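You operate a simulated robot arm through the tools that you are given. There is no shell and no other tool. Be economical: measure what you need, move in short steps, check, and stop when the job is done.

You run a simulated two-armed robot. Do the job below in one go: nothing can be reset, and whatever is moved stays where it is left.

TASK
Hold the gauge bar, pull off the black cap and fit the green one.
Fine: stand the black cap on the teal bench between the hub and the purple spacers.
Where things are to end (x, y in the base frame): black cap within 60 mm of [610, -210].

The check looks at the end state, three seconds after you hand in, the way a careful person would. Anything else that was tipped, shoved, dropped, spilled or broken makes it a failure. Lids that push on must go on centred and level and be pressed home; caps that screw on are set level and turned clockwise until they are tight.

THE ROBOT
Two 7-joint arms with two-finger parallel grippers on one trunk, on a base that drives. Base frame: it is fixed to the floor where the robot stands at the start and does not move with it; the origin is under the middle of the robot, x ahead of it, y to its left, z up. Units: mm, rad, N and s.
The left shoulder is at the start at [60, 143, 926], the right one opposite. With the tool pointing down near the work surface each hand reaches from about 320 to 740 mm from the robot's upright axis, wherever it stands, measured 20 degrees to its own side. Places, roughly: bench with a teal top [600, 0, 800]; spigot of the gauge bar [500, -200, 800]. Payload 1.57 kg a hand.
The tool frame of a hand sits at the grasp point between the pads (the TCP): z along the fingers, y along the line on which they close. The tips reach 30 mm beyond it. Largest opening 110 mm; finger width 24, thickness 12; the body of the gripper, 48 by 112 mm, starts 78 mm behind the TCP.
Orientation is told as [roll, pitch, yaw] about the base's x, y, z axes, in that order, counted from this pose: with the fingers straight down and closing along the base's y, the tool's x points along the base's -x, its y along +y and its z along -z.

THE INTERFACE
- The arms move only by the tool send_rows. It takes "left_series", "right_series" or both (then of equal length, played together; a hand with none holds still); each is a list of rows, each a list of 7 numbers: the finger opening in cm, from 0 to 11, then the shift along the tool's x, y, z in cm, then the turn, a rotation vector about the tool's x, y, z in rad. In form: [[hand, dx, dy, dz, ax, ay, az], ...]. A call has 1 to 20 rows; each row shifts and turns the commanded pose from where the row before left it, along the tool's axes as they then stand. A row lasts 0.2 s, in which the tool goes at most 50 mm and 0.15 rad; a call with a longer step from one row to the next is refused whole, and so is a gripper value outside its range. Where a pose cannot be reached the arm comes as near as it can. A force on the tool above 90 N (or 10 N above the force at the start of the call, whichever is more), or a blocked arm, ends the call early, and 0.2 s more pass. The fingers move at their own pace (about 45 mm/s each) and stop on an object; they squeeze with about 26 N. The grip force told is the motor's: it shows also when the fingers shut on nothing. Time passes only in rows, and 0.2 s behind the last, so rows that do not move let the fingers close. It gives the time, the measured TCP pose, the force on the tool (base axes), the opening and the grip force at its end, in the units of the frame above (readings bear some noise), with the torque about the TCP (base axes, N m) and any sound that the robot's microphone picked up.
- Cameras (640 x 400 px; columns grow to the right, rows downward): "scene" is now at [37.7, -14, 1523.5]; the picture's right is [-0.20, -0.98, 0.00], its down [-0.83, 0.17, -0.53] and it looks along [0.52, -0.11, -0.85] (base axes); focal length 255 px, centre (320, 200). "left" rides on the left gripper at [70, -16, -141] in its tool frame; the picture's right is [0.23, 0.97, 0.00], its down [-0.86, 0.20, -0.48] and it looks along [-0.47, 0.11, 0.88] (tool axes); focal length 222 px, centre (320, 200). "right" rides on the right gripper at [70, 16, -141] in its tool frame; the picture's right is [-0.23, 0.97, 0.00], its down [-0.86, -0.20, -0.48] and it looks along [-0.47, -0.11, 0.88] (tool axes); focal length 222 px, centre (320, 200). There is no depth. A picture from a camera that has moved, and an enlarged one, comes with that camera's place and axes in the base frame and with its lens.
- get_image(camera): a new picture of that camera. It takes no simulated time.
- raise_lower(by): slides the trunk up (or, below 0, down) by that many mm; the arms and the scene camera ride with it, the base frame stays. It gives what a move gives, with no picture.
- roll_base(legs): drives the robot by 1 to 6 legs, each [ahead, left, turn to the left] in mm, mm and rad, along the robot's own axes; the way and the turn of a leg run together, so that a leg with both is an arc; at most 1500 mm and 3.142 rad a leg. The arms and the cameras ride along, it lands a little off, and it stops where it bumps. It gives what a move gives.
- pan_tilt(pan, tilt): turns the head with the scene camera to pan (to the left, within 1.501 rad either way) and tilt (down, from -0.506 to 1.204), counted from straight ahead of the robot. It gives what a move gives.
- inspect(camera, box): a new picture of the part [left, top, right, bottom] of that camera's present view, enlarged. It takes no simulated time.
- finish_job(): hands the job in; it is judged then, once.

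Go step by step. Nothing tells you exact positions but the pictures and the camera data: compare them with the known pose of the tool, close in by small moves and look again before you grip or let go. The budget is 120 turns and 100 pictures, counting those below and the enlarged ones. Unless the task says otherwise, let go and move clear before handing in, and close with one line.

The tools are called after "Call:" as name(argument=value, ...) on one line, values as JSON. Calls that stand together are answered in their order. send_rows: Moves the arms, as the interface text tells. Its arguments: {"type":"object","properties":{"left_series":{"type":"array","items":{"type":"array","items":{"type":"number"}}},"right_series":{"type":"array","items":{"type":"array","items":{"type":"number"}}}},"required":[]} The other tools are called the same way: raise_lower (by) slides the trunk up or down; roll_base (legs) drives the base; pan_tilt (pan, tilt) turns the head that bears the scene camera; get_image (camera) takes a picture; inspect (camera, box) takes an enlarged picture of a part of a camera's view; finish_job () hands the job in.

At the start:

```text
clock: 0.0
left_ee_pos: [387.8, -40.9, 1085.4]
left_ee_rot: [-0.001, -0.001, 0.001]
left_contact_force: [-0.5, 0.0, -0.9]
left_ft_torque: [-0.01, 0.01, 0.04]
left_finger_gap: 110.0
left_grasp_force: 0.0
right_ee_pos: [393.4, -389.1, 1036.5]
right_ee_rot: [0.001, -0.001, -0.001]
right_contact_force: [-0.1, 0.8, -0.9]
right_ft_torque: [-0.01, -0.01, -0.01]
right_finger_gap: 110.0
right_grasp_force: 0.1
trunk travel left (down, up): [-525.0, 65.0]
robot x, y, heading: [-2.9, -1.5, 0.003]
head pan, tilt: [-0.204, 1.014]
```

scene: 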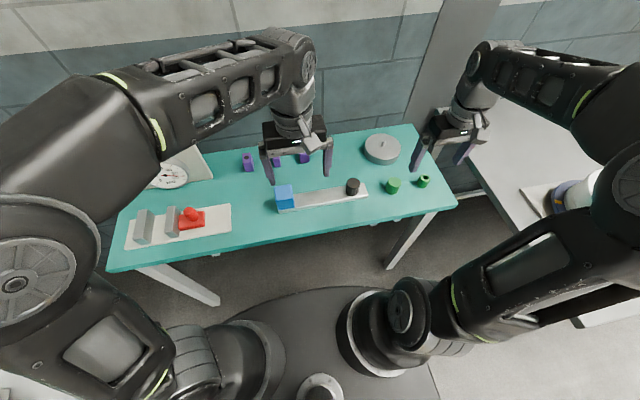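
right: 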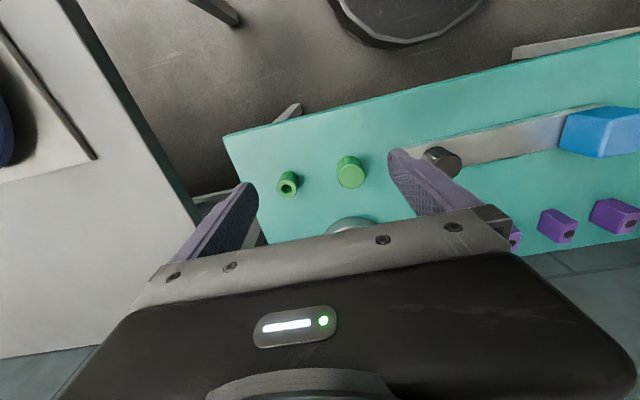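
left: 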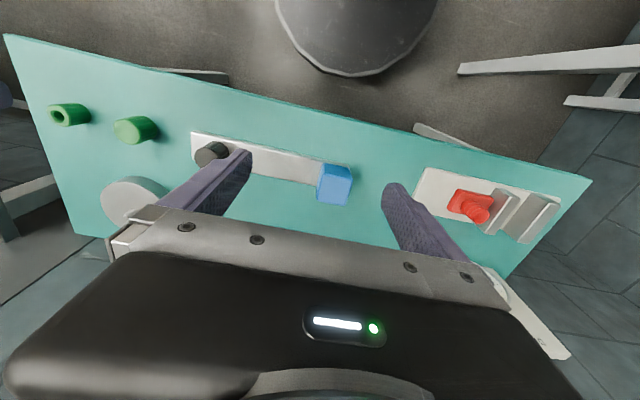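

I see a bar with a blue block at its left end and a black cap at its right end, two green parts to the right of it, and a grey hub behind. I'll enlarge the views to tell the parts apart.

Call:
inspect(camera="scene", box=[260, 120, 460, 245])

Call:
inspect(camera="right", box=[240, 90, 640, 260])

Call:
inspect(camera="left", box=[20, 70, 380, 240])

```text
3.20 times, centred on (360, 182) of scene
camera zoom: at [37.7, -14.0, 1523.5], right [-0.2, -0.98, 0.0], down [-0.83, 0.17, -0.53], along [0.52, -0.11, -0.85], focal length 816 px, centre (192, 256)
```

zoom: 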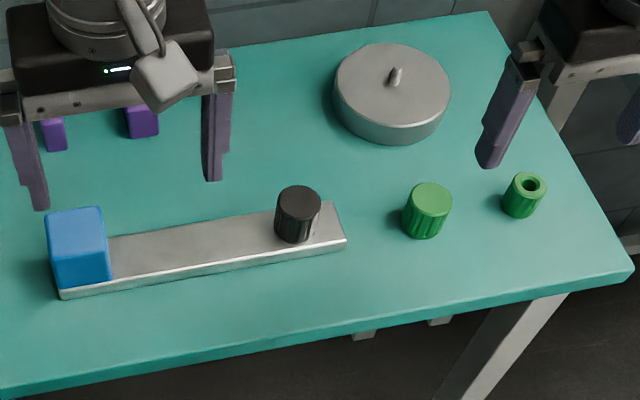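

```text
1.60 times, centred on (440, 175) of right
camera zoom: at [322.4, -371.7, 1177.6], right [0.23, 0.97, 0.0], down [0.86, -0.2, 0.48], along [0.47, -0.11, -0.88], focal length 355 px, centre (128, 240)
```

zoom: 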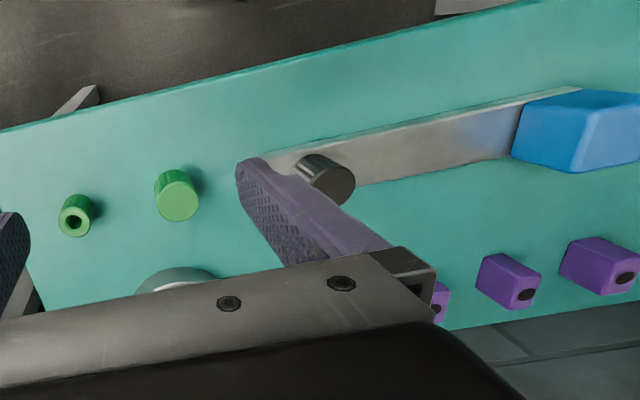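

```text
1.78 times, centred on (200, 155) of left
camera zoom: at [320.6, -55.6, 1227.5], right [-0.23, 0.97, 0.0], down [0.85, 0.2, 0.48], along [0.47, 0.11, -0.88], focal length 395 px, centre (533, 280)
```

zoom: 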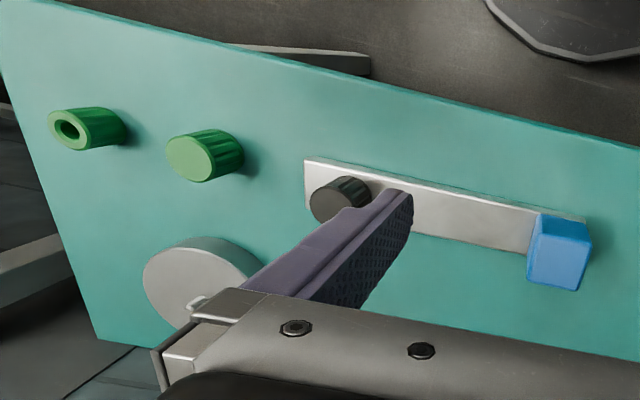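

The plain-topped larger green part matches the black cap, so I take it as the new cap; the small holed one is something else. By the scene camera, the black cap is near (485,-215), the green cap near (470,-352), and the blue block near (492,10). I'll bring both hands closer for a better look.

Call:
send_rows(left_series=[[11, -2.55, 1.28, 2.5, 0, 0, 0], [11, -2.55, 1.28, 2.5, 0, 0, 0], [11, -2.55, 1.28, 2.5, 0, 0, 0], [11, -2.55, 1.28, 2.5, 0, 0, 0]], right_series=[[11, -1.9, 0.95, 2, 0, 0, 0], [11, -1.9, 0.95, 2, 0, 0, 0], [11, -1.9, 0.95, 2, 0, 0, 0], [11, -1.9, 0.95, 2, 0, 0, 0]])

Call:
get_image(camera="left")

Call:
get_image(camera="right")

Call:
get_image(camera="scene")

```text
clock: 1.0
left_ee_pos: [491.6, 11.8, 984.6]
left_ee_rot: [-0.001, -0.001, 0.0]
left_contact_force: [1.0, 0.9, -0.4]
left_ft_torque: [-0.01, 0.05, 0.0]
left_finger_gap: 110.2
left_grasp_force: 0.0
right_ee_pos: [470.9, -350.9, 955.6]
right_ee_rot: [0.0, -0.001, 0.0]
right_contact_force: [-0.8, 0.6, -0.5]
right_ft_torque: [0.03, 0.0, -0.02]
right_finger_gap: 110.4
right_grasp_force: 0.0
trunk travel left (down, up): [-525.0, 65.0]
robot x, y, heading: [1.2, 3.1, 0.0]
head pan, tilt: [-0.204, 1.014]
```

```text
93 pictures are left
camera left: at [423.8, -4.1, 1126.2], right [-0.23, 0.97, 0.0], down [0.86, 0.2, 0.48], along [0.47, 0.11, -0.88], focal length 222 px, centre (320, 200)
```

left: 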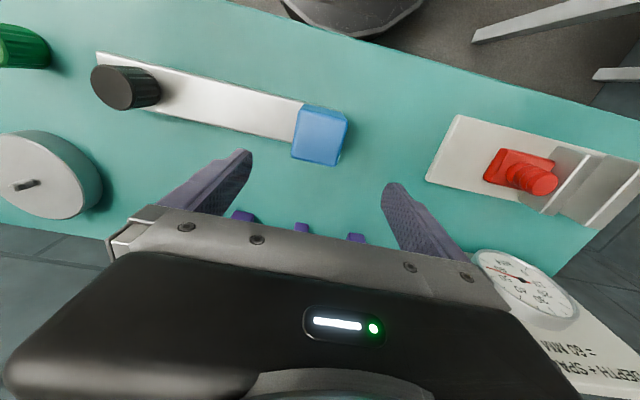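

```text
92 pictures are left
camera right: at [400.4, -333.9, 1096.9], right [0.23, 0.97, 0.0], down [0.86, -0.2, 0.48], along [0.47, -0.11, -0.88], focal length 222 px, centre (320, 200)
```

right: 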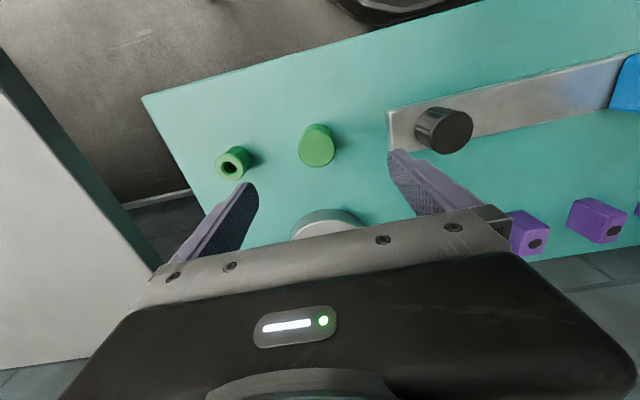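

```text
91 pictures are left
camera scene: at [39.2, -13.8, 1523.5], right [-0.2, -0.98, 0.0], down [-0.83, 0.17, -0.53], along [0.52, -0.11, -0.85], focal length 255 px, centre (320, 200)
```

scene: 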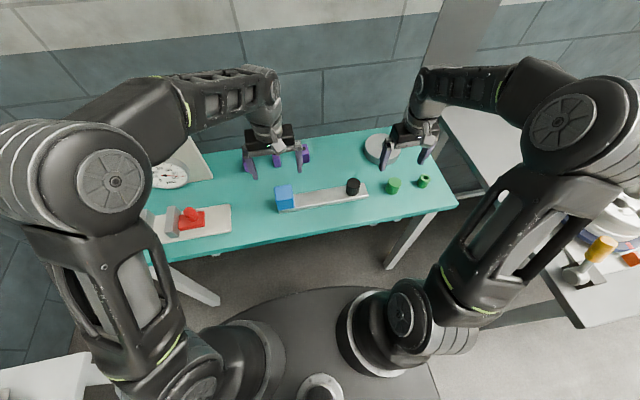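

Triangulating puts the black cap's top at about (479,-211,864) and the green cap's top at about (471,-354,836). I'll enlarge for edges and heights.

Call:
inspect(camera="right", box=[200, 90, 500, 200])

Call:
inspect(camera="left", box=[70, 30, 370, 190])

Call:
inspect(camera="scene", box=[265, 165, 445, 225])

```text
2.13 times, centred on (350, 145) of right
camera zoom: at [400.4, -333.9, 1096.9], right [0.23, 0.97, 0.0], down [0.86, -0.2, 0.48], along [0.47, -0.11, -0.88], focal length 474 px, centre (256, 317)
```

zoom: 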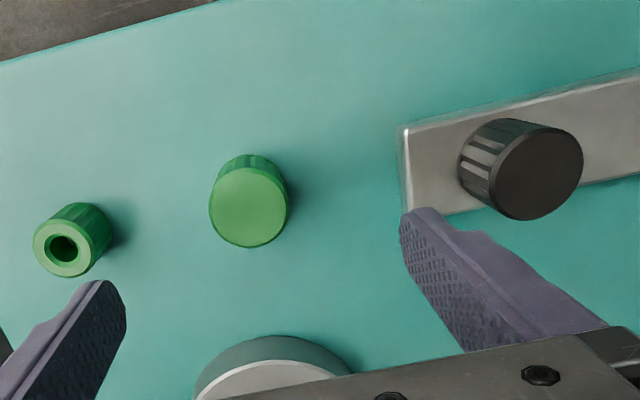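

```text
2.13 times, centred on (220, 110) of left
camera zoom: at [423.8, -4.1, 1126.2], right [-0.23, 0.97, 0.0], down [0.86, 0.2, 0.48], along [0.47, 0.11, -0.88], focal length 474 px, centre (533, 392)
```

zoom: 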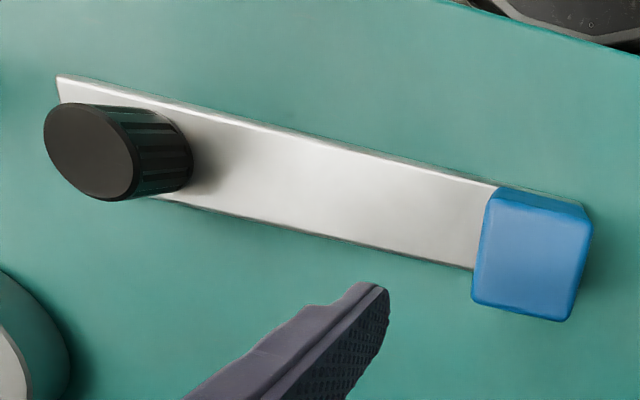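

```text
3.56 times, centred on (355, 195) of scene
camera zoom: at [39.2, -13.8, 1523.5], right [-0.2, -0.98, 0.0], down [-0.83, 0.17, -0.53], along [0.52, -0.11, -0.85], focal length 907 px, centre (196, 218)
```

zoom: 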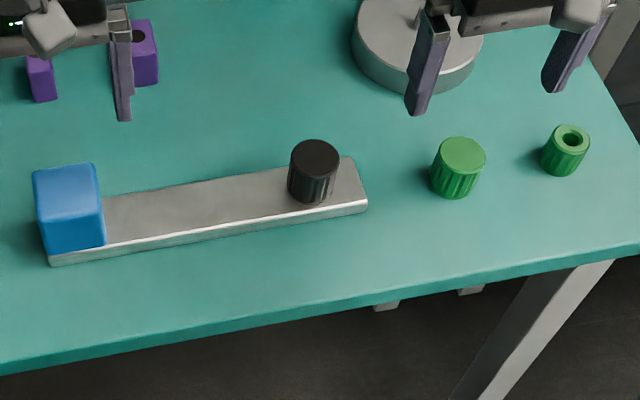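

The bench is at about z=800, the bar's top at about 820, and the caps are about 42 mm tall and 43 mm wide. I'll bring the left hand over the middle of the bar, near the cap, turned so that its fingers straddle the bar's width.

Call:
send_rows(left_series=[[11, 0.35, -3.57, 1.2, 0, 0, 0], [11, 0.35, -3.57, 1.2, 0, 0, 0], [11, 0.35, -3.57, 1.2, 0, 0, 0], [11, 0, 0, 0, 0, 0, 0.1428], [11, 0, 0, 0, 0, 0, 0.1428], [11, 0, 0, 0, 0, 0, 0.1428], [11, 0, 0, 0, 0, 0, 0.1428], [11, 0, 0, 0, 0, 0, 0.1428], [11, 0, 0, 0, 0, 0, 0.1428], [11, 0, 0, 0, 0, 0, 0.1428], [11, 0, 0, 0, 0, 0, 0.1428], [11, 0, 0, 0, 0, 0, 0.1428], [11, 0, 0, 0, 0, 0, 0.1428], [11, 0, 0, 0, 0, 0, 0.1428]])

Call:
get_image(camera="left")

Call:
get_image(camera="scene")

```text
clock: 4.0
left_ee_pos: [480.9, -97.2, 948.4]
left_ee_rot: [0.001, 0.0, -1.573]
left_contact_force: [0.7, 0.2, -0.1]
left_ft_torque: [0.06, 0.0, 0.0]
left_finger_gap: 110.3
left_grasp_force: 0.0
right_ee_pos: [468.3, -350.8, 957.5]
right_ee_rot: [0.001, 0.0, 0.0]
right_contact_force: [-0.4, 1.1, 0.1]
right_ft_torque: [-0.01, 0.0, 0.01]
right_finger_gap: 109.8
right_grasp_force: 0.2
trunk travel left (down, up): [-525.0, 65.0]
robot x, y, heading: [-1.5, 1.5, 0.001]
head pan, tilt: [-0.204, 1.014]
```

```text
87 pictures are left
camera left: at [465.9, -25.6, 1091.7], right [0.97, 0.22, 0.0], down [0.2, -0.86, 0.48], along [0.11, -0.47, -0.88], focal length 222 px, centre (320, 200)
```

left: 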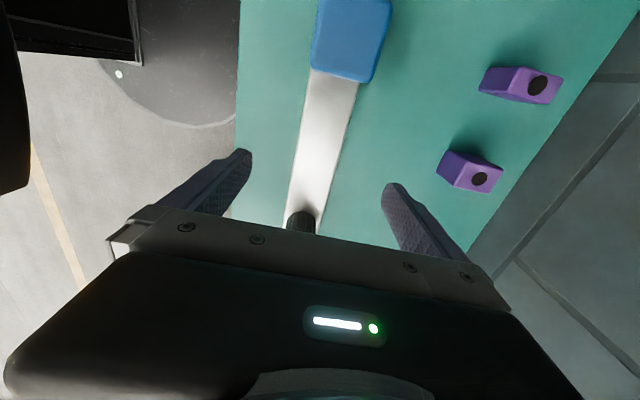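

```text
86 pictures are left
camera scene: at [37.8, -14.0, 1523.5], right [-0.2, -0.98, 0.0], down [-0.83, 0.17, -0.53], along [0.52, -0.11, -0.85], focal length 255 px, centre (320, 200)
```

scene: 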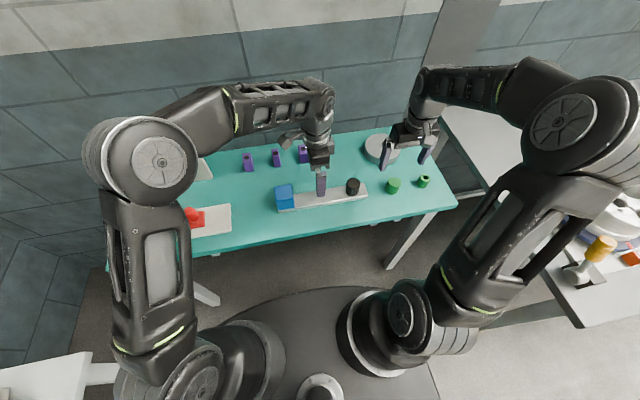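

The left hand straddles the bar. I'll enlarge to measure the bar's centreline before lowering.

Call:
inspect(camera="left", box=[230, 0, 430, 240])

```text
1.67 times, centred on (330, 120) of left
camera zoom: at [465.9, -25.6, 1091.7], right [0.97, 0.22, 0.0], down [0.2, -0.86, 0.48], along [0.11, -0.47, -0.88], focal length 370 px, centre (303, 333)
```

zoom: 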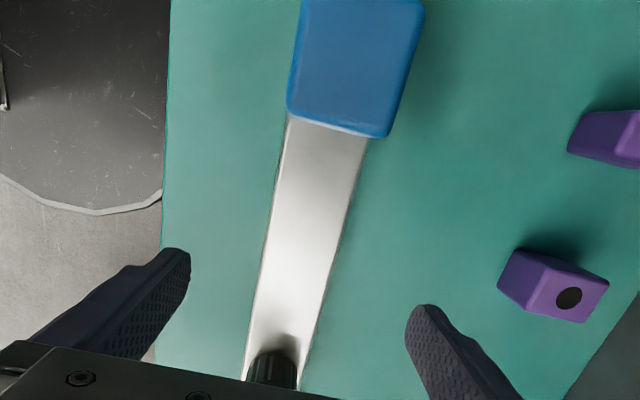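

The bar runs x≈455–505, with its centre at 480, so the hand is lined up. Lowering to just above the bench.

Call:
send_rows(left_series=[[9, 0, 0, 2.5, 0, 0, 0], [8, 0, 0, 2.5, 0, 0, 0], [8, 0, 0, 2.5, 0, 0, 0], [8, 0, 0, 2.0, 0, 0, 0], [8, 0, 0, 1.2, 0, 0, 0], [8, 0, 0, 0, 0, 0, 0]])

Call:
inspect(camera="right", box=[280, 60, 640, 260])

Call:
inspect(camera="scene", box=[265, 125, 445, 225])

```text
clock: 5.4
left_ee_pos: [481.7, -96.7, 842.4]
left_ee_rot: [0.002, 0.0, -1.571]
left_contact_force: [0.0, 0.4, -1.0]
left_ft_torque: [0.01, 0.03, 0.0]
left_finger_gap: 80.1
left_grasp_force: 0.0
right_ee_pos: [469.6, -351.1, 957.5]
right_ee_rot: [0.002, 0.001, 0.0]
right_contact_force: [-0.7, -0.4, -0.2]
right_ft_torque: [0.03, 0.02, -0.02]
right_finger_gap: 110.1
right_grasp_force: 0.1
trunk travel left (down, up): [-525.0, 65.0]
robot x, y, heading: [2.8, -3.3, 0.005]
head pan, tilt: [-0.204, 1.014]
```

```text
1.78 times, centred on (460, 160) of right
camera zoom: at [399.1, -334.2, 1097.5], right [0.23, 0.97, 0.0], down [0.86, -0.2, 0.48], along [0.47, -0.11, -0.88], focal length 395 px, centre (71, 271)
```

zoom: 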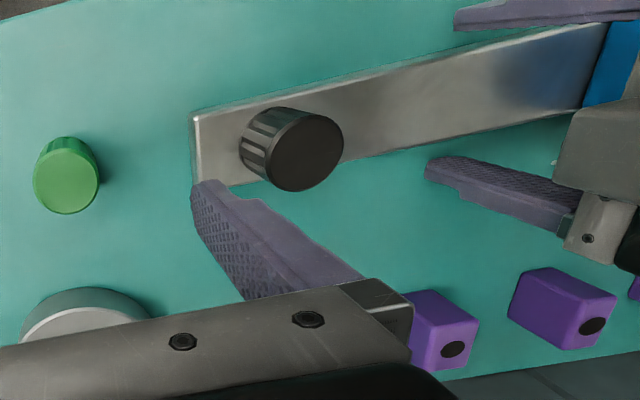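

```text
3.56 times, centred on (355, 175) of scene
camera zoom: at [37.7, -13.9, 1523.5], right [-0.2, -0.98, 0.0], down [-0.83, 0.17, -0.53], along [0.52, -0.11, -0.85], focal length 907 px, centre (196, 289)
```

zoom: 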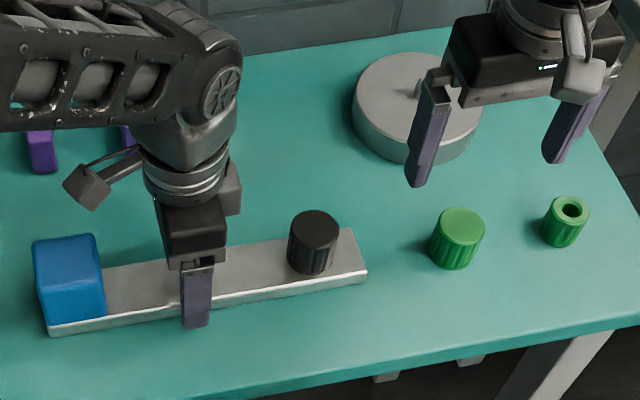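

Clear so far. Lowering the last 8 mm and closing the left fingers on the bar.

Call:
send_rows(left_series=[[8, 0, 0, 0.4, 0, 0, 0], [8, 0, 0, 0.4, 0, 0, 0], [6, 0, 0, 0, 0, 0, 0], [4.5, 0, 0, 0, 0, 0, 0], [4, 0, 0, 0, 0, 0, 0], [4, 0, 0, 0, 0, 0, 0]])

```text
clock: 6.8
left_ee_pos: [480.1, -96.6, 834.3]
left_ee_rot: [-0.001, 0.001, -1.571]
left_contact_force: [-2.5, -0.4, 1.1]
left_ft_torque: [-0.1, 0.1, 0.04]
left_finger_gap: 55.6
left_grasp_force: 26.0
right_ee_pos: [468.9, -351.0, 955.4]
right_ee_rot: [0.0, 0.001, -0.001]
right_contact_force: [-0.2, -0.1, -0.3]
right_ft_torque: [0.02, 0.03, 0.02]
right_finger_gap: 109.8
right_grasp_force: 0.1
trunk travel left (down, up): [-525.0, 65.0]
robot x, y, heading: [2.1, -5.5, -0.002]
head pan, tilt: [-0.204, 1.014]
```

The bar is gripped (55.6 mm across). Now the right hand goes above the black cap with the opening reduced.

Call:
send_rows(right_series=[[9, -0.29, 3.44, 0.6, 0, 0, 0], [7.5, -0.29, 3.44, 0.6, 0, 0, 0], [7, -0.29, 3.44, 0.6, 0, 0, 0], [7, -0.29, 3.44, 0.6, 0, 0, 0], [7, 0, 0, 0, 0, 0, 0]])

Call:
get_image(camera="right")

Call:
inspect(camera="scene", box=[265, 125, 445, 225])

```text
clock: 8.0
left_ee_pos: [481.2, -95.7, 834.6]
left_ee_rot: [0.002, -0.001, -1.571]
left_contact_force: [-0.6, 0.0, 0.1]
left_ft_torque: [0.01, 0.15, -0.07]
left_finger_gap: 56.0
left_grasp_force: 25.6
right_ee_pos: [480.6, -212.6, 933.2]
right_ee_rot: [-0.002, 0.0, 0.0]
right_contact_force: [0.6, -0.1, -0.2]
right_ft_torque: [0.0, 0.0, -0.01]
right_finger_gap: 69.9
right_grasp_force: 0.1
trunk travel left (down, up): [-525.0, 65.0]
robot x, y, heading: [1.6, 2.4, 0.001]
head pan, tilt: [-0.204, 1.014]
```

```text
82 pictures are left
camera right: at [409.9, -195.8, 1074.1], right [0.23, 0.97, 0.0], down [0.86, -0.2, 0.48], along [0.47, -0.11, -0.88], focal length 222 px, centre (320, 200)
```

right: 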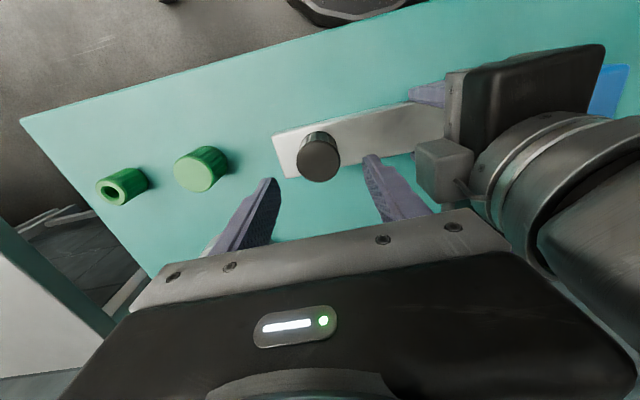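

```text
3.56 times, centred on (355, 175) of scene
camera zoom: at [37.9, -14.0, 1523.5], right [-0.2, -0.98, 0.0], down [-0.83, 0.17, -0.53], along [0.52, -0.11, -0.85], focal length 907 px, centre (196, 289)
```

zoom: 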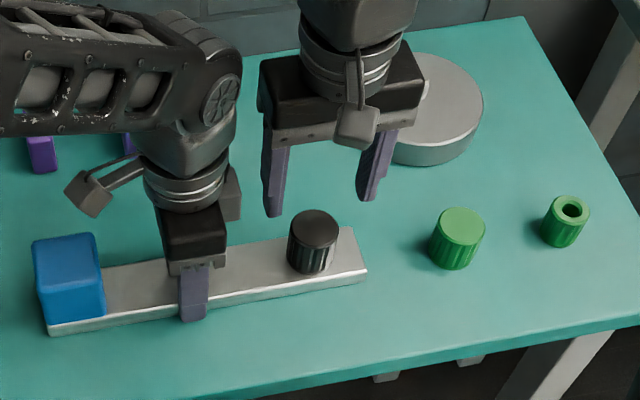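

The box on the left gripper's side comes within about 13 mm of where the right gripper body will descend. I'll shift the left grip 15 mm along the bar for clearance.

Call:
send_rows(left_series=[[7, 0, 0, 0, 0, 0, 0], [7, 0, 0, 0, 0, 0, 0], [7, 0, 0, 0, 0, 0, 0], [7, 0.8, 0, 0, 0, 0, 0], [7, 0.7, 0, 0, 0, 0, 0], [7, 0, 0, 0.1, 0, 0, 0], [4, 0, 0, 0, 0, 0, 0], [4, 0, 0, 0, 0, 0, 0], [4, 0, 0, 0, 0, 0, 0], [4, 0, 0, 0, 0, 0, 0]])

Call:
inspect(camera="right", box=[220, 80, 500, 255])

```text
clock: 10.2
left_ee_pos: [481.3, -81.1, 834.3]
left_ee_rot: [0.003, 0.0, -1.57]
left_contact_force: [0.2, 0.6, 0.0]
left_ft_torque: [0.0, 0.04, -0.11]
left_finger_gap: 56.0
left_grasp_force: 26.3
right_ee_pos: [480.4, -212.5, 932.9]
right_ee_rot: [0.0, -0.001, 0.0]
right_contact_force: [0.8, 0.5, -0.1]
right_ft_torque: [0.0, -0.02, -0.01]
right_finger_gap: 70.1
right_grasp_force: 0.1
trunk travel left (down, up): [-525.0, 65.0]
robot x, y, heading: [3.3, 1.3, -0.001]
head pan, tilt: [-0.204, 1.014]
```

```text
2.29 times, centred on (360, 168) of right
camera zoom: at [409.8, -196.2, 1074.3], right [0.23, 0.97, 0.0], down [0.86, -0.2, 0.48], along [0.47, -0.11, -0.88], focal length 508 px, centre (229, 274)
```

zoom: 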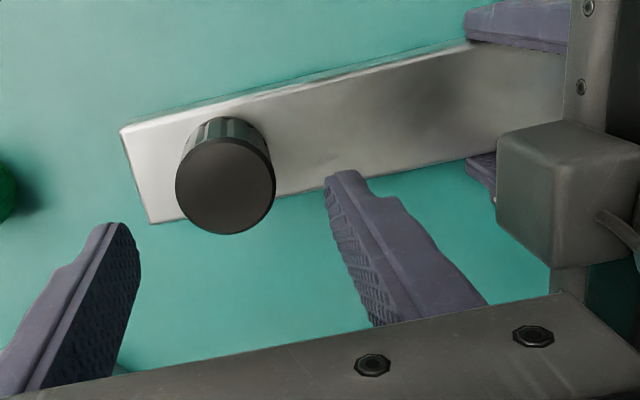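

The cap's axis is at about (480.7,-214). Lowering around it so that the fingertips stop about 4 mm above the bar.

Call:
send_rows(right_series=[[7, 0, -0.15, 2.5, 0, 0, 0], [7, 0, 0, 2.5, 0, 0, 0], [7, 0, 0, 1.7, 0, 0, 0], [7, 0, 0, 1.1, 0, 0, 0], [7, 0, 0, 0, 0, 0, 0]])

Call:
inspect(camera="right", box=[220, 80, 500, 255])

Call:
inspect(camera="scene", box=[265, 125, 445, 225])

```text
clock: 11.4
left_ee_pos: [480.6, -81.3, 833.1]
left_ee_rot: [0.002, 0.0, -1.57]
left_contact_force: [-0.2, 1.5, -0.5]
left_ft_torque: [0.11, 0.03, -0.05]
left_finger_gap: 55.6
left_grasp_force: 26.2
right_ee_pos: [479.8, -214.6, 853.8]
right_ee_rot: [-0.001, 0.0, 0.001]
right_contact_force: [-0.4, -0.5, -0.4]
right_ft_torque: [-0.01, -0.02, 0.01]
right_finger_gap: 69.9
right_grasp_force: 0.1
trunk travel left (down, up): [-525.0, 65.0]
robot x, y, heading: [-2.9, -0.7, 0.003]
head pan, tilt: [-0.204, 1.014]
```

```text
2.29 times, centred on (360, 168) of right
camera zoom: at [409.7, -198.1, 995.6], right [0.23, 0.97, 0.0], down [0.85, -0.2, 0.48], along [0.47, -0.11, -0.88], focal length 508 px, centre (229, 274)
```

zoom: 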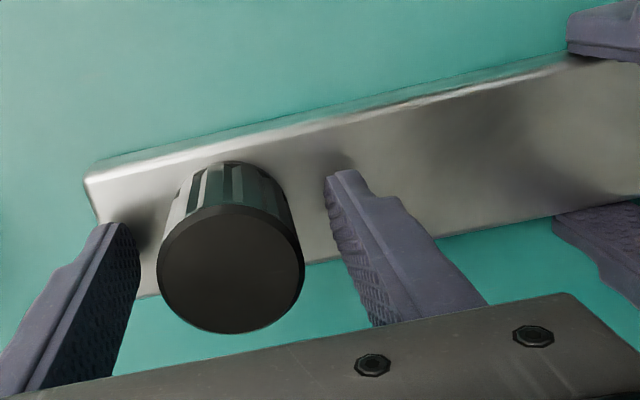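

```text
3.56 times, centred on (355, 175) of scene
camera zoom: at [37.8, -13.8, 1523.5], right [-0.2, -0.98, 0.0], down [-0.83, 0.17, -0.53], along [0.52, -0.11, -0.85], focal length 907 px, centre (196, 289)
```

zoom: 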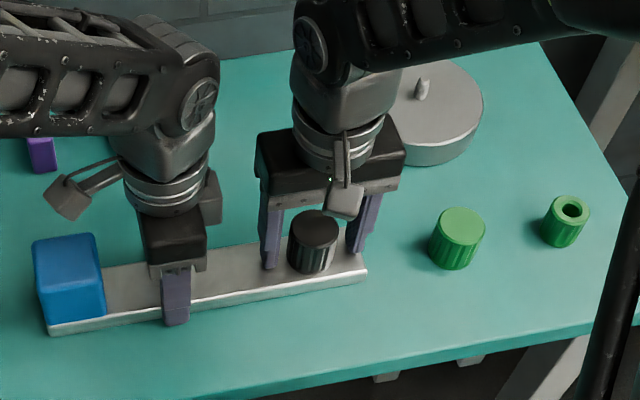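

Centred. Closing the right fingers on the black cap.

Call:
send_rows(right_series=[[6, 0, 0.05, 0, 0, 0, 0], [5, 0, 0, 0, 0, 0, 0], [3.5, 0, 0, 0, 0, 0, 0], [3, 0, 0, 0, 0, 0, 0], [3, 0, 0, 0, 0, 0, 0]])

```text
clock: 12.6
left_ee_pos: [481.1, -80.2, 834.4]
left_ee_rot: [0.002, -0.001, -1.571]
left_contact_force: [1.1, -4.2, -0.3]
left_ft_torque: [0.51, 0.07, 0.16]
left_finger_gap: 55.7
left_grasp_force: 25.9
right_ee_pos: [480.5, -214.0, 856.0]
right_ee_rot: [0.002, -0.001, 0.001]
right_contact_force: [-1.4, 7.3, 0.4]
right_ft_torque: [0.47, 0.05, 0.06]
right_finger_gap: 45.4
right_grasp_force: 25.4
trunk travel left (down, up): [-525.0, 65.0]
robot x, y, heading: [0.3, -3.1, -0.003]
head pan, tilt: [-0.204, 1.014]
```

Cap gripped at 45.4 mm. Pulling up gently in small steps while watching the forces on both hands.

Call:
send_rows(right_series=[[3, 0, 0.03, -0.2, 0, 0, 0], [3, 0, 0, -0.2, 0, 0, 0], [3, 0, 0, -0.2, 0, 0, 0]])

Call:
inspect(camera="scene", box=[265, 125, 445, 225])

```text
clock: 13.4
left_ee_pos: [481.7, -82.7, 833.7]
left_ee_rot: [0.002, -0.002, -1.572]
left_contact_force: [-2.5, -6.0, 7.1]
left_ft_torque: [-0.78, 0.17, -0.11]
left_finger_gap: 55.7
left_grasp_force: 26.0
right_ee_pos: [480.3, -214.0, 859.8]
right_ee_rot: [0.0, 0.001, 0.0]
right_contact_force: [1.7, 5.2, -7.9]
right_ft_torque: [0.27, -0.06, -0.05]
right_finger_gap: 45.4
right_grasp_force: 25.8
trunk travel left (down, up): [-525.0, 65.0]
robot x, y, heading: [-1.9, -0.2, 0.003]
head pan, tilt: [-0.204, 1.014]
```

```text
3.56 times, centred on (355, 175) of scene
camera zoom: at [37.9, -14.2, 1523.6], right [-0.2, -0.98, 0.0], down [-0.83, 0.17, -0.53], along [0.52, -0.11, -0.85], focal length 907 px, centre (196, 289)
```

zoom: 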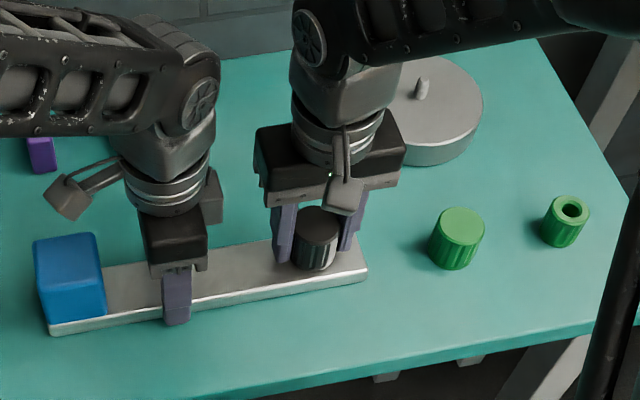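

Only about 8 N so far, and the cap seems to be rising. Continuing the pull.

Call:
send_rows(right_series=[[3, 0, 0.03, -0.25, 0, 0, 0], [3, 0, 0, -0.25, 0, 0, 0], [3, 0, 0, -0.25, 0, 0, 0], [3, 0, 0, -0.25, 0, 0, 0]])

Call:
inspect(camera="scene", box=[265, 125, 445, 225])

Call:
inspect(camera="right", box=[220, 80, 500, 255])

```text
clock: 14.4
left_ee_pos: [480.5, -80.7, 834.4]
left_ee_rot: [0.001, 0.001, -1.571]
left_contact_force: [-2.2, -1.3, 7.9]
left_ft_torque: [-0.51, -0.03, -0.18]
left_finger_gap: 55.9
left_grasp_force: 25.8
right_ee_pos: [479.9, -213.6, 870.1]
right_ee_rot: [-0.001, -0.001, 0.0]
right_contact_force: [2.8, 2.7, -8.2]
right_ft_torque: [0.29, -0.2, -0.06]
right_finger_gap: 45.4
right_grasp_force: 25.8
trunk travel left (down, up): [-525.0, 65.0]
robot x, y, heading: [0.8, -2.5, 0.003]
head pan, tilt: [-0.204, 1.014]
```

```text
3.56 times, centred on (355, 175) of scene
camera zoom: at [37.8, -13.8, 1523.5], right [-0.2, -0.98, 0.0], down [-0.83, 0.17, -0.53], along [0.52, -0.11, -0.85], focal length 907 px, centre (196, 289)
```

zoom: 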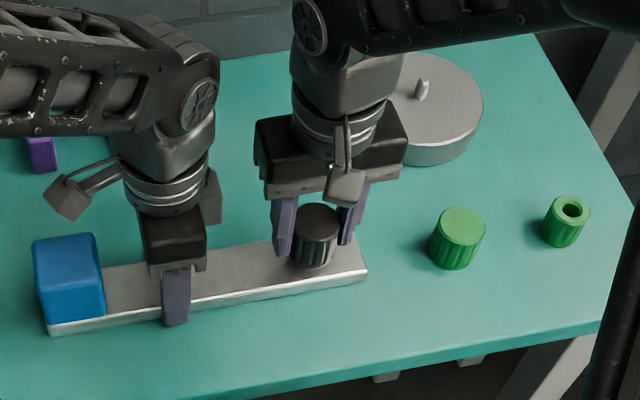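

```text
2.29 times, centred on (360, 168) of right
camera zoom: at [409.8, -196.2, 1011.6], right [0.23, 0.97, 0.0], down [0.86, -0.2, 0.48], along [0.47, -0.11, -0.88], focal length 508 px, centre (229, 274)
```

zoom: 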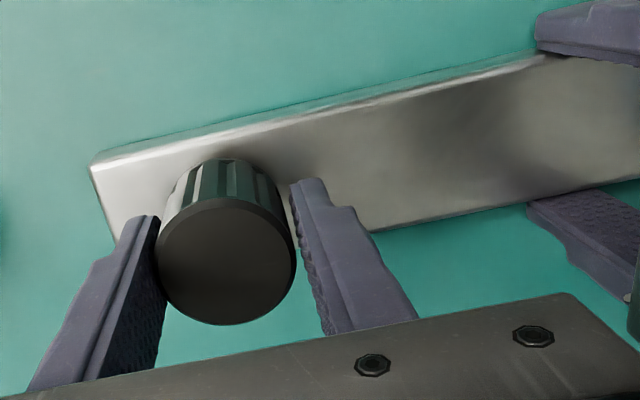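

The cap rose about 6 mm but slid partly through my fingers. I'll open, go back down and check where the cap stands.

Call:
send_rows(right_series=[[6, 0, 0, 0, 0, 0, 0], [6, 0, 0, 0, 0, 0, 0], [6, 0, 0, 0.8, 0, 0, 0], [6, 0, 0, 0.8, 0, 0, 0], [6, 0, 0, 0, 0, 0, 0]])

Call:
inspect(camera="right", box=[220, 80, 500, 255])

Call:
inspect(camera="scene", box=[325, 160, 385, 210])

```text
clock: 15.6
left_ee_pos: [481.2, -80.9, 833.4]
left_ee_rot: [0.001, 0.0, -1.57]
left_contact_force: [1.6, 1.6, 3.1]
left_ft_torque: [0.23, -0.08, 0.0]
left_finger_gap: 55.8
left_grasp_force: 25.7
right_ee_pos: [480.3, -212.5, 853.9]
right_ee_rot: [-0.001, 0.0, 0.001]
right_contact_force: [0.1, 0.0, 0.1]
right_ft_torque: [0.03, 0.0, 0.01]
right_finger_gap: 59.8
right_grasp_force: 0.1
trunk travel left (down, up): [-525.0, 65.0]
robot x, y, heading: [2.2, -4.0, 0.001]
head pan, tilt: [-0.204, 1.014]
```

```text
2.29 times, centred on (360, 168) of right
camera zoom: at [410.2, -196.6, 995.4], right [0.23, 0.97, 0.0], down [0.86, -0.2, 0.48], along [0.47, -0.11, -0.88], focal length 508 px, centre (229, 274)
```

zoom: 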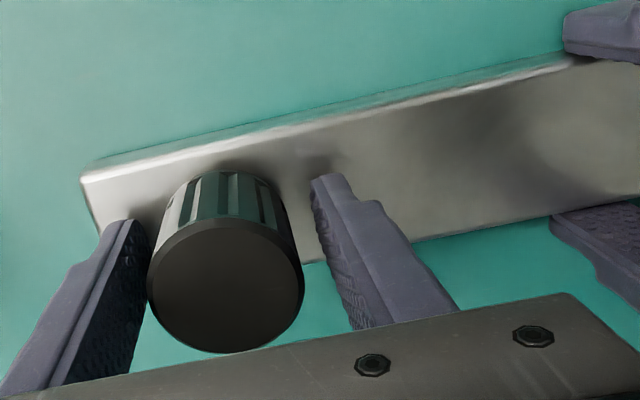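

```text
8.00 times, centred on (355, 185) of scene
camera zoom: at [37.7, -13.9, 1523.5], right [-0.2, -0.98, 0.0], down [-0.83, 0.17, -0.53], along [0.52, -0.11, -0.85], focal length 2040 px, centre (40, 320)
```

zoom: 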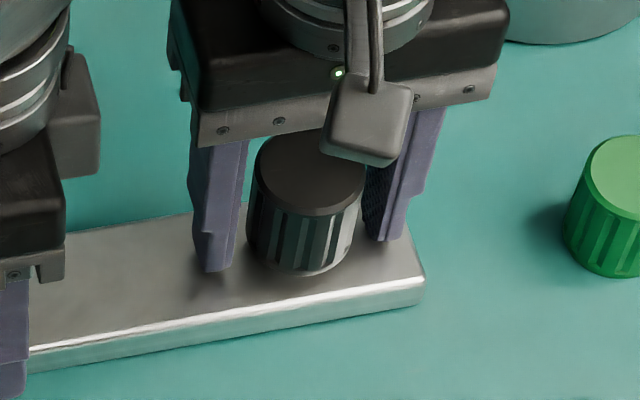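

The cap stayed raised by about 8 mm, so it is sliding off. Regripping lower and pulling further.

Call:
send_rows(right_series=[[5, 0, -0.15, 0, 0, 0, 0], [3.5, 0, 0, 0, 0, 0, 0], [3, 0, 0, 0, 0, 0, 0], [3, 0, 0, 0, 0, 0, 0], [3, 0, 0, -0.4, 0, 0, 0], [3, 0, 0, -0.4, 0, 0, 0], [3, 0, 0, -0.4, 0, 0, 0], [3, 0, 0, -0.4, 0, 0, 0]])

Call:
inspect(camera="right", box=[220, 80, 500, 255])

Call:
inspect(camera="scene", box=[325, 160, 385, 210])

```text
clock: 17.4
left_ee_pos: [481.1, -79.4, 834.8]
left_ee_rot: [0.001, 0.002, -1.571]
left_contact_force: [-0.3, -1.3, 0.2]
left_ft_torque: [0.28, -0.02, -0.14]
left_finger_gap: 55.7
left_grasp_force: 25.3
right_ee_pos: [481.6, -216.1, 871.1]
right_ee_rot: [0.0, 0.001, 0.0]
right_contact_force: [0.4, 0.5, 0.7]
right_ft_torque: [0.01, 0.01, -0.01]
right_finger_gap: 45.3
right_grasp_force: 26.6
trunk travel left (down, up): [-525.0, 65.0]
robot x, y, heading: [0.4, -2.8, 0.001]
head pan, tilt: [-0.204, 1.014]
```

```text
2.29 times, centred on (360, 168) of right
camera zoom: at [410.4, -198.5, 1011.8], right [0.23, 0.97, 0.0], down [0.85, -0.2, 0.48], along [0.47, -0.11, -0.88], focal length 508 px, centre (229, 274)
```

zoom: 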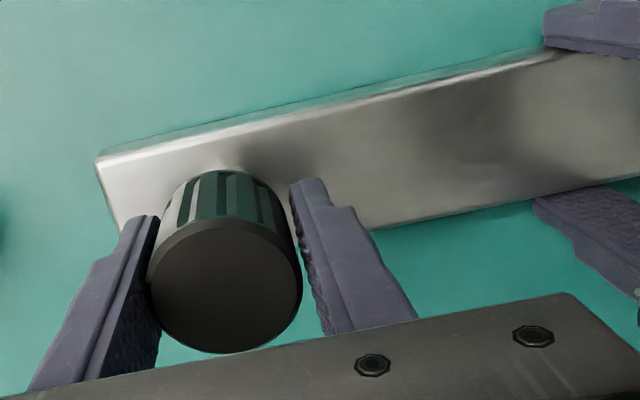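

```text
8.00 times, centred on (355, 185) of scene
camera zoom: at [37.8, -14.1, 1523.5], right [-0.2, -0.98, 0.0], down [-0.83, 0.17, -0.53], along [0.52, -0.11, -0.85], focal length 2040 px, centre (40, 320)
```

zoom: 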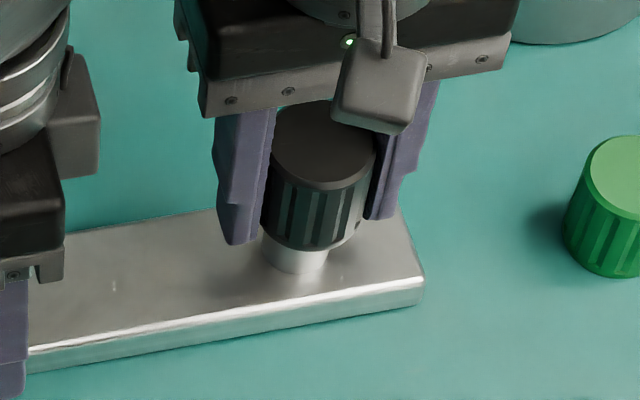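

The cap is loose and the silver spigot shows beneath it. Lifting it clear and carrying it toward (610,-215).

Call:
send_rows(right_series=[[3, 0, 0, -1.5, 0, 0, 0], [3, 0, 0, -2, 0, 0, 0], [3, 0, 0, -2, 0, 0, 0], [3, 0, 0, -1.5, 0, 0, 0], [3, -2.6, 0, 0, 0, 0, 0], [3, -2.6, 0, 0, 0, 0, 0], [3, -2.6, 0, 0, 0, 0, 0], [3, -2.6, 0, 0, 0, 0, 0], [3, -2.5, 0, 0, 0, 0, 0]])

Call:
get_image(camera="scene")

Call:
get_image(camera="right")

```text
clock: 19.4
left_ee_pos: [481.0, -80.7, 834.6]
left_ee_rot: [0.002, -0.001, -1.572]
left_contact_force: [0.7, 0.5, 0.1]
left_ft_torque: [0.18, 0.03, 0.06]
left_finger_gap: 56.0
left_grasp_force: 25.6
right_ee_pos: [607.3, -215.0, 941.2]
right_ee_rot: [0.001, 0.001, 0.0]
right_contact_force: [0.6, 0.2, -0.1]
right_ft_torque: [0.02, -0.01, -0.02]
right_finger_gap: 45.2
right_grasp_force: 25.7
trunk travel left (down, up): [-525.0, 65.0]
robot x, y, heading: [1.7, 1.3, -0.002]
head pan, tilt: [-0.204, 1.014]
```

```text
70 pictures are left
camera scene: at [38.3, -14.0, 1523.5], right [-0.2, -0.98, 0.0], down [-0.83, 0.17, -0.53], along [0.52, -0.11, -0.85], focal length 255 px, centre (320, 200)
```

scene: 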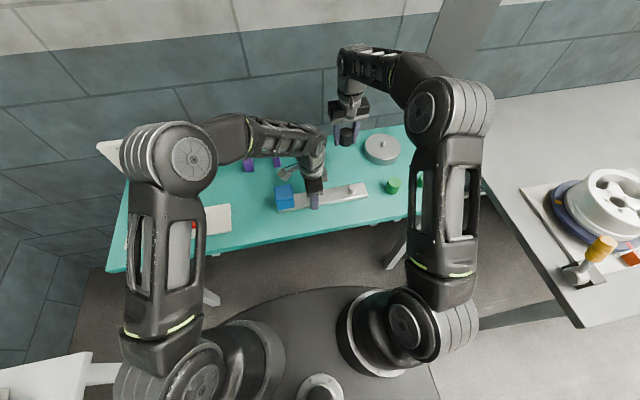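

```text
69 pictures are left
camera right: at [539.3, -198.1, 1081.2], right [0.23, 0.97, 0.0], down [0.86, -0.2, 0.48], along [0.46, -0.11, -0.88], focal length 222 px, centre (320, 200)
```

right: 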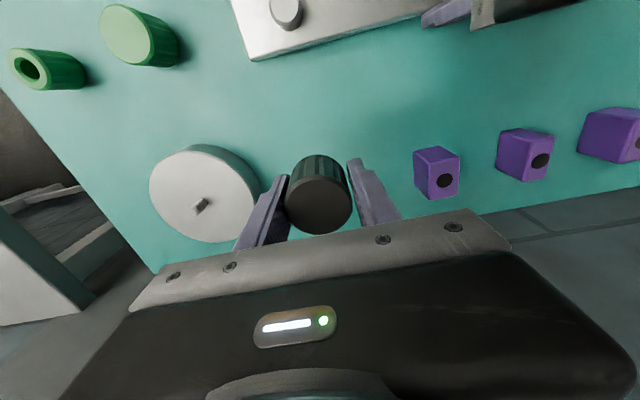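

Held over the free spot between hub and spacers. Lowering to near the bench.

Call:
send_rows(right_series=[[3, 0, 0, 2.5, 0, 0, 0], [3, 0, 0, 2.5, 0, 0, 0], [3, 0, 0, 2.5, 0, 0, 0], [3, 0, 0, 2.0, 0, 0, 0], [3, 0, 0, 0.8, 0, 0, 0], [3, 0, 0, 0, 0, 0, 0]])

Call:
inspect(camera="scene", box=[310, 100, 390, 170])

```text
clock: 20.8
left_ee_pos: [480.0, -81.6, 833.2]
left_ee_rot: [-0.001, 0.001, -1.572]
left_contact_force: [-0.5, 0.3, -0.4]
left_ft_torque: [-0.25, 0.08, -0.06]
left_finger_gap: 55.8
left_grasp_force: 26.1
right_ee_pos: [610.5, -214.7, 835.5]
right_ee_rot: [-0.001, 0.0, 0.002]
right_contact_force: [0.2, -1.0, -0.5]
right_ft_torque: [0.02, -0.01, 0.0]
right_finger_gap: 45.3
right_grasp_force: 25.8
trunk travel left (down, up): [-525.0, 65.0]
robot x, y, heading: [0.4, -2.3, 0.002]
head pan, tilt: [-0.204, 1.014]
```

```text
5.71 times, centred on (350, 135) of scene
camera zoom: at [38.1, -14.0, 1523.5], right [-0.2, -0.98, 0.0], down [-0.83, 0.17, -0.53], along [0.52, -0.11, -0.85], focal length 1457 px, centre (149, 571)
```

zoom: 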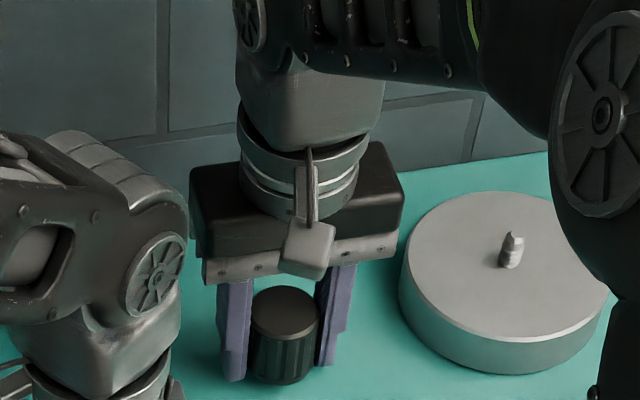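

Almost at the bench, with the cap's rim about level with the tips. Creeping down.

Call:
send_rows(right_series=[[3, 0, 0, 0.1, 0, 0, 0], [3, 0, 0, 0.1, 0, 0, 0], [3, 0, 0, 0.1, 0, 0, 0]])

```text
clock: 21.6
left_ee_pos: [480.2, -80.8, 833.5]
left_ee_rot: [0.0, -0.001, -1.571]
left_contact_force: [0.3, -1.0, 0.9]
left_ft_torque: [-0.07, 0.08, 0.03]
left_finger_gap: 55.9
left_grasp_force: 26.1
right_ee_pos: [610.8, -215.3, 833.1]
right_ee_rot: [-0.001, -0.002, -0.001]
right_contact_force: [-0.3, -0.8, -0.1]
right_ft_torque: [0.0, -0.01, 0.0]
right_finger_gap: 45.2
right_grasp_force: 26.2
trunk travel left (down, up): [-525.0, 65.0]
robot x, y, heading: [-2.7, 2.3, -0.001]
head pan, tilt: [-0.204, 1.014]
```

Call:
send_rows(right_series=[[3, 0, 0, 0.1, 0, 0, 0], [3, 0, 0, 0.1, 0, 0, 0]])

```text
clock: 22.2
left_ee_pos: [480.2, -80.2, 834.4]
left_ee_rot: [0.0, 0.002, -1.572]
left_contact_force: [0.2, -0.9, -0.2]
left_ft_torque: [-0.05, 0.05, 0.0]
left_finger_gap: 55.8
left_grasp_force: 25.6
right_ee_pos: [609.0, -215.7, 831.7]
right_ee_rot: [-0.001, 0.0, 0.0]
right_contact_force: [0.5, 0.6, -0.1]
right_ft_torque: [0.03, 0.02, -0.03]
right_finger_gap: 45.3
right_grasp_force: 25.7
trunk travel left (down, up): [-525.0, 65.0]
robot x, y, heading: [1.8, -2.5, 0.002]
head pan, tilt: [-0.204, 1.014]
```

No contact yet, so I'll keep creeping down, 1 mm at a time.

Call:
send_rows(right_series=[[3, 0, 0, 0.1, 0, 0, 0], [3, 0, 0, 0.1, 0, 0, 0]])

```text
clock: 22.8
left_ee_pos: [480.8, -81.0, 834.2]
left_ee_rot: [-0.001, 0.0, -1.571]
left_contact_force: [-0.5, -0.9, -0.2]
left_ft_torque: [0.0, 0.06, 0.04]
left_finger_gap: 55.6
left_grasp_force: 26.0
right_ee_pos: [609.0, -215.0, 830.3]
right_ee_rot: [0.001, 0.0, 0.001]
right_contact_force: [0.7, -0.7, -0.1]
right_ft_torque: [0.0, 0.01, -0.02]
right_finger_gap: 45.0
right_grasp_force: 26.2
trunk travel left (down, up): [-525.0, 65.0]
robot x, y, heading: [-1.0, 0.7, -0.0]
head pan, tilt: [-0.204, 1.014]
```

Call:
send_rows(right_series=[[3, 0, 0, 0.1, 0, 0, 0]])

Call:
inspect(camera="scene", box=[335, 130, 375, 160])

```text
clock: 23.2
left_ee_pos: [479.3, -79.8, 832.8]
left_ee_rot: [-0.001, 0.001, -1.571]
left_contact_force: [0.0, 0.5, 0.2]
left_ft_torque: [-0.06, -0.01, 0.02]
left_finger_gap: 55.8
left_grasp_force: 26.0
right_ee_pos: [610.1, -215.1, 829.9]
right_ee_rot: [0.001, 0.001, 0.001]
right_contact_force: [-3.7, 0.1, 6.1]
right_ft_torque: [-0.11, 0.15, -0.02]
right_finger_gap: 45.0
right_grasp_force: 25.8
trunk travel left (down, up): [-525.0, 65.0]
robot x, y, heading: [2.8, 0.3, 0.005]
head pan, tilt: [-0.204, 1.014]
```

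```text
13.33 times, centred on (355, 145) of scene
camera zoom: at [37.3, -13.8, 1523.6], right [-0.2, -0.98, 0.0], down [-0.83, 0.17, -0.53], along [0.52, -0.11, -0.85], focal length 3400 px, centre (-147, 933)
```

zoom: 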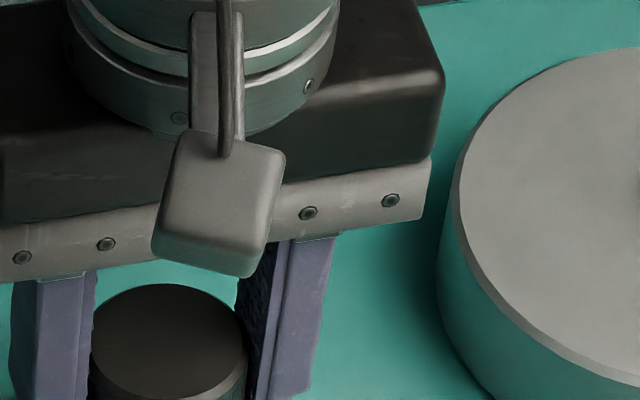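

Contact at about 6 N: the cap is on the bench. Opening only enough to release, then lifting straight up.

Call:
send_rows(right_series=[[5, 0, 0, -0.05, 0, 0, 0], [6.5, 0, 0, 0, 0, 0, 0], [6.5, 0, 0, 0, 0, 0, 0], [6.5, 0, 0, -1, 0, 0, 0], [6.5, 0, 0, -3, 0, 0, 0], [6.5, 0, 0, -4, 0, 0, 0], [6.5, 0, 0, -4, 0, 0, 0]])

Call:
get_image(camera="right")

Call:
inspect(camera="scene", box=[265, 125, 445, 225])

```text
clock: 24.8
left_ee_pos: [480.2, -80.4, 833.6]
left_ee_rot: [-0.001, -0.001, -1.57]
left_contact_force: [-1.8, 2.2, -0.9]
left_ft_torque: [-0.26, -0.07, -0.04]
left_finger_gap: 55.9
left_grasp_force: 26.1
right_ee_pos: [610.1, -215.5, 949.3]
right_ee_rot: [0.001, -0.002, 0.0]
right_contact_force: [0.7, -0.2, 0.2]
right_ft_torque: [-0.02, 0.0, 0.0]
right_finger_gap: 64.6
right_grasp_force: 0.0
trunk travel left (down, up): [-525.0, 65.0]
robot x, y, heading: [2.4, -0.0, -0.001]
head pan, tilt: [-0.204, 1.014]
```

```text
66 pictures are left
camera right: at [539.3, -197.9, 1091.1], right [0.23, 0.97, 0.0], down [0.86, -0.2, 0.48], along [0.47, -0.11, -0.88], focal length 222 px, centre (320, 200)
```

right: 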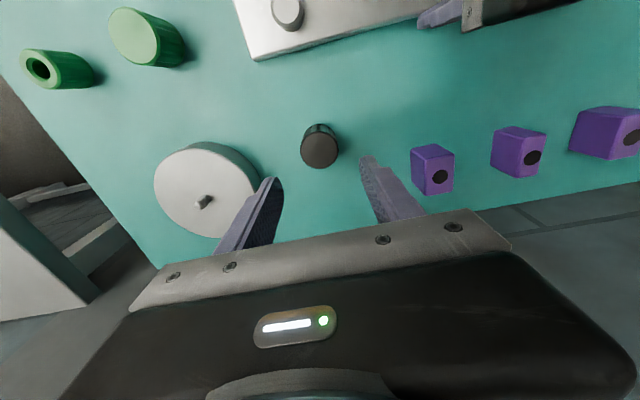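

```text
3.56 times, centred on (355, 175) of scene
camera zoom: at [37.8, -13.9, 1523.5], right [-0.2, -0.98, 0.0], down [-0.83, 0.17, -0.53], along [0.52, -0.11, -0.85], focal length 907 px, centre (196, 289)
```

zoom: 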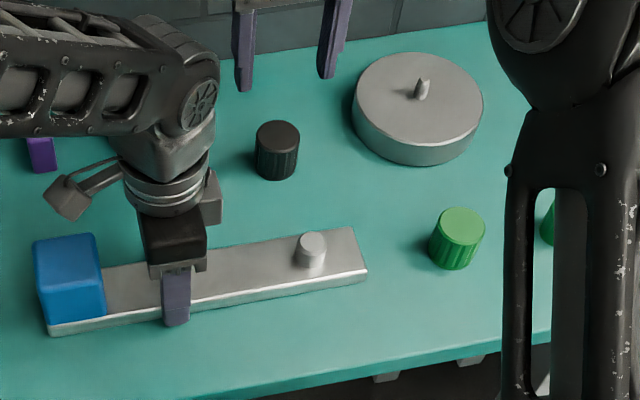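

The black cap stands upright in place and the spigot is bare. Moving the right hand over the green cap.

Call:
send_rows(right_series=[[7, 2.8, -2.76, 0, 0, 0, 0], [7, 2.8, -2.76, 0, 0, 0, 0], [7, 2.8, -2.76, 0, 0, 0, 0], [7, 2.8, -2.76, 0, 0, 0, 0], [7, 2.8, -2.76, 0.5, 0, 0, 0], [7, 0, 0, 1, 0, 0, 0]])

Call:
inspect(camera="right", box=[180, 60, 500, 260])

Call:
inspect(camera="scene", box=[325, 160, 445, 220])

```text
clock: 26.2
left_ee_pos: [480.3, -79.5, 833.7]
left_ee_rot: [0.004, 0.002, -1.57]
left_contact_force: [0.5, 0.2, -1.0]
left_ft_torque: [-0.32, 0.02, 0.1]
left_finger_gap: 55.7
left_grasp_force: 26.3
right_ee_pos: [471.2, -351.7, 935.1]
right_ee_rot: [0.0, 0.001, 0.0]
right_contact_force: [-0.1, 0.0, -0.2]
right_ft_torque: [0.0, 0.02, 0.02]
right_finger_gap: 70.0
right_grasp_force: 0.0
trunk travel left (down, up): [-525.0, 65.0]
robot x, y, heading: [0.3, 1.4, -0.001]
head pan, tilt: [-0.204, 1.014]
```

```text
2.00 times, centred on (340, 160) of right
camera zoom: at [399.8, -335.5, 1076.2], right [0.23, 0.97, 0.0], down [0.86, -0.2, 0.48], along [0.47, -0.11, -0.88], focal length 444 px, centre (280, 280)
```

zoom: 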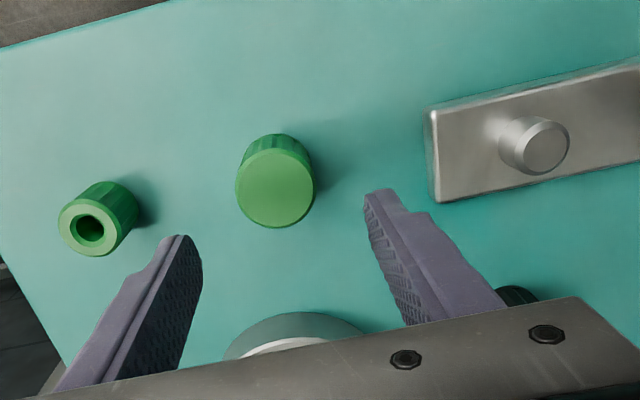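

```text
5.33 times, centred on (385, 190) of scene
camera zoom: at [38.2, -13.9, 1523.5], right [-0.2, -0.98, 0.0], down [-0.83, 0.17, -0.53], along [0.52, -0.11, -0.85], focal length 1360 px, centre (-27, 253)
```

zoom: 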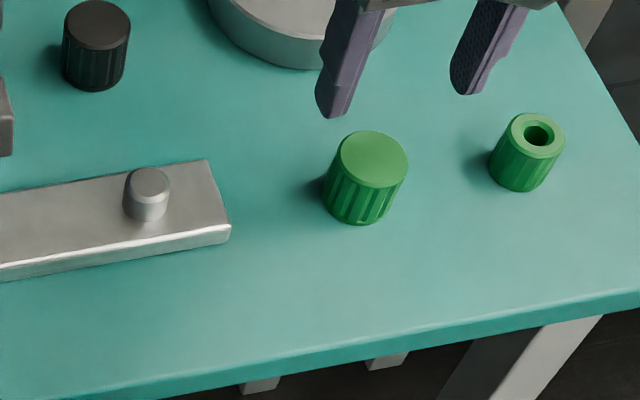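

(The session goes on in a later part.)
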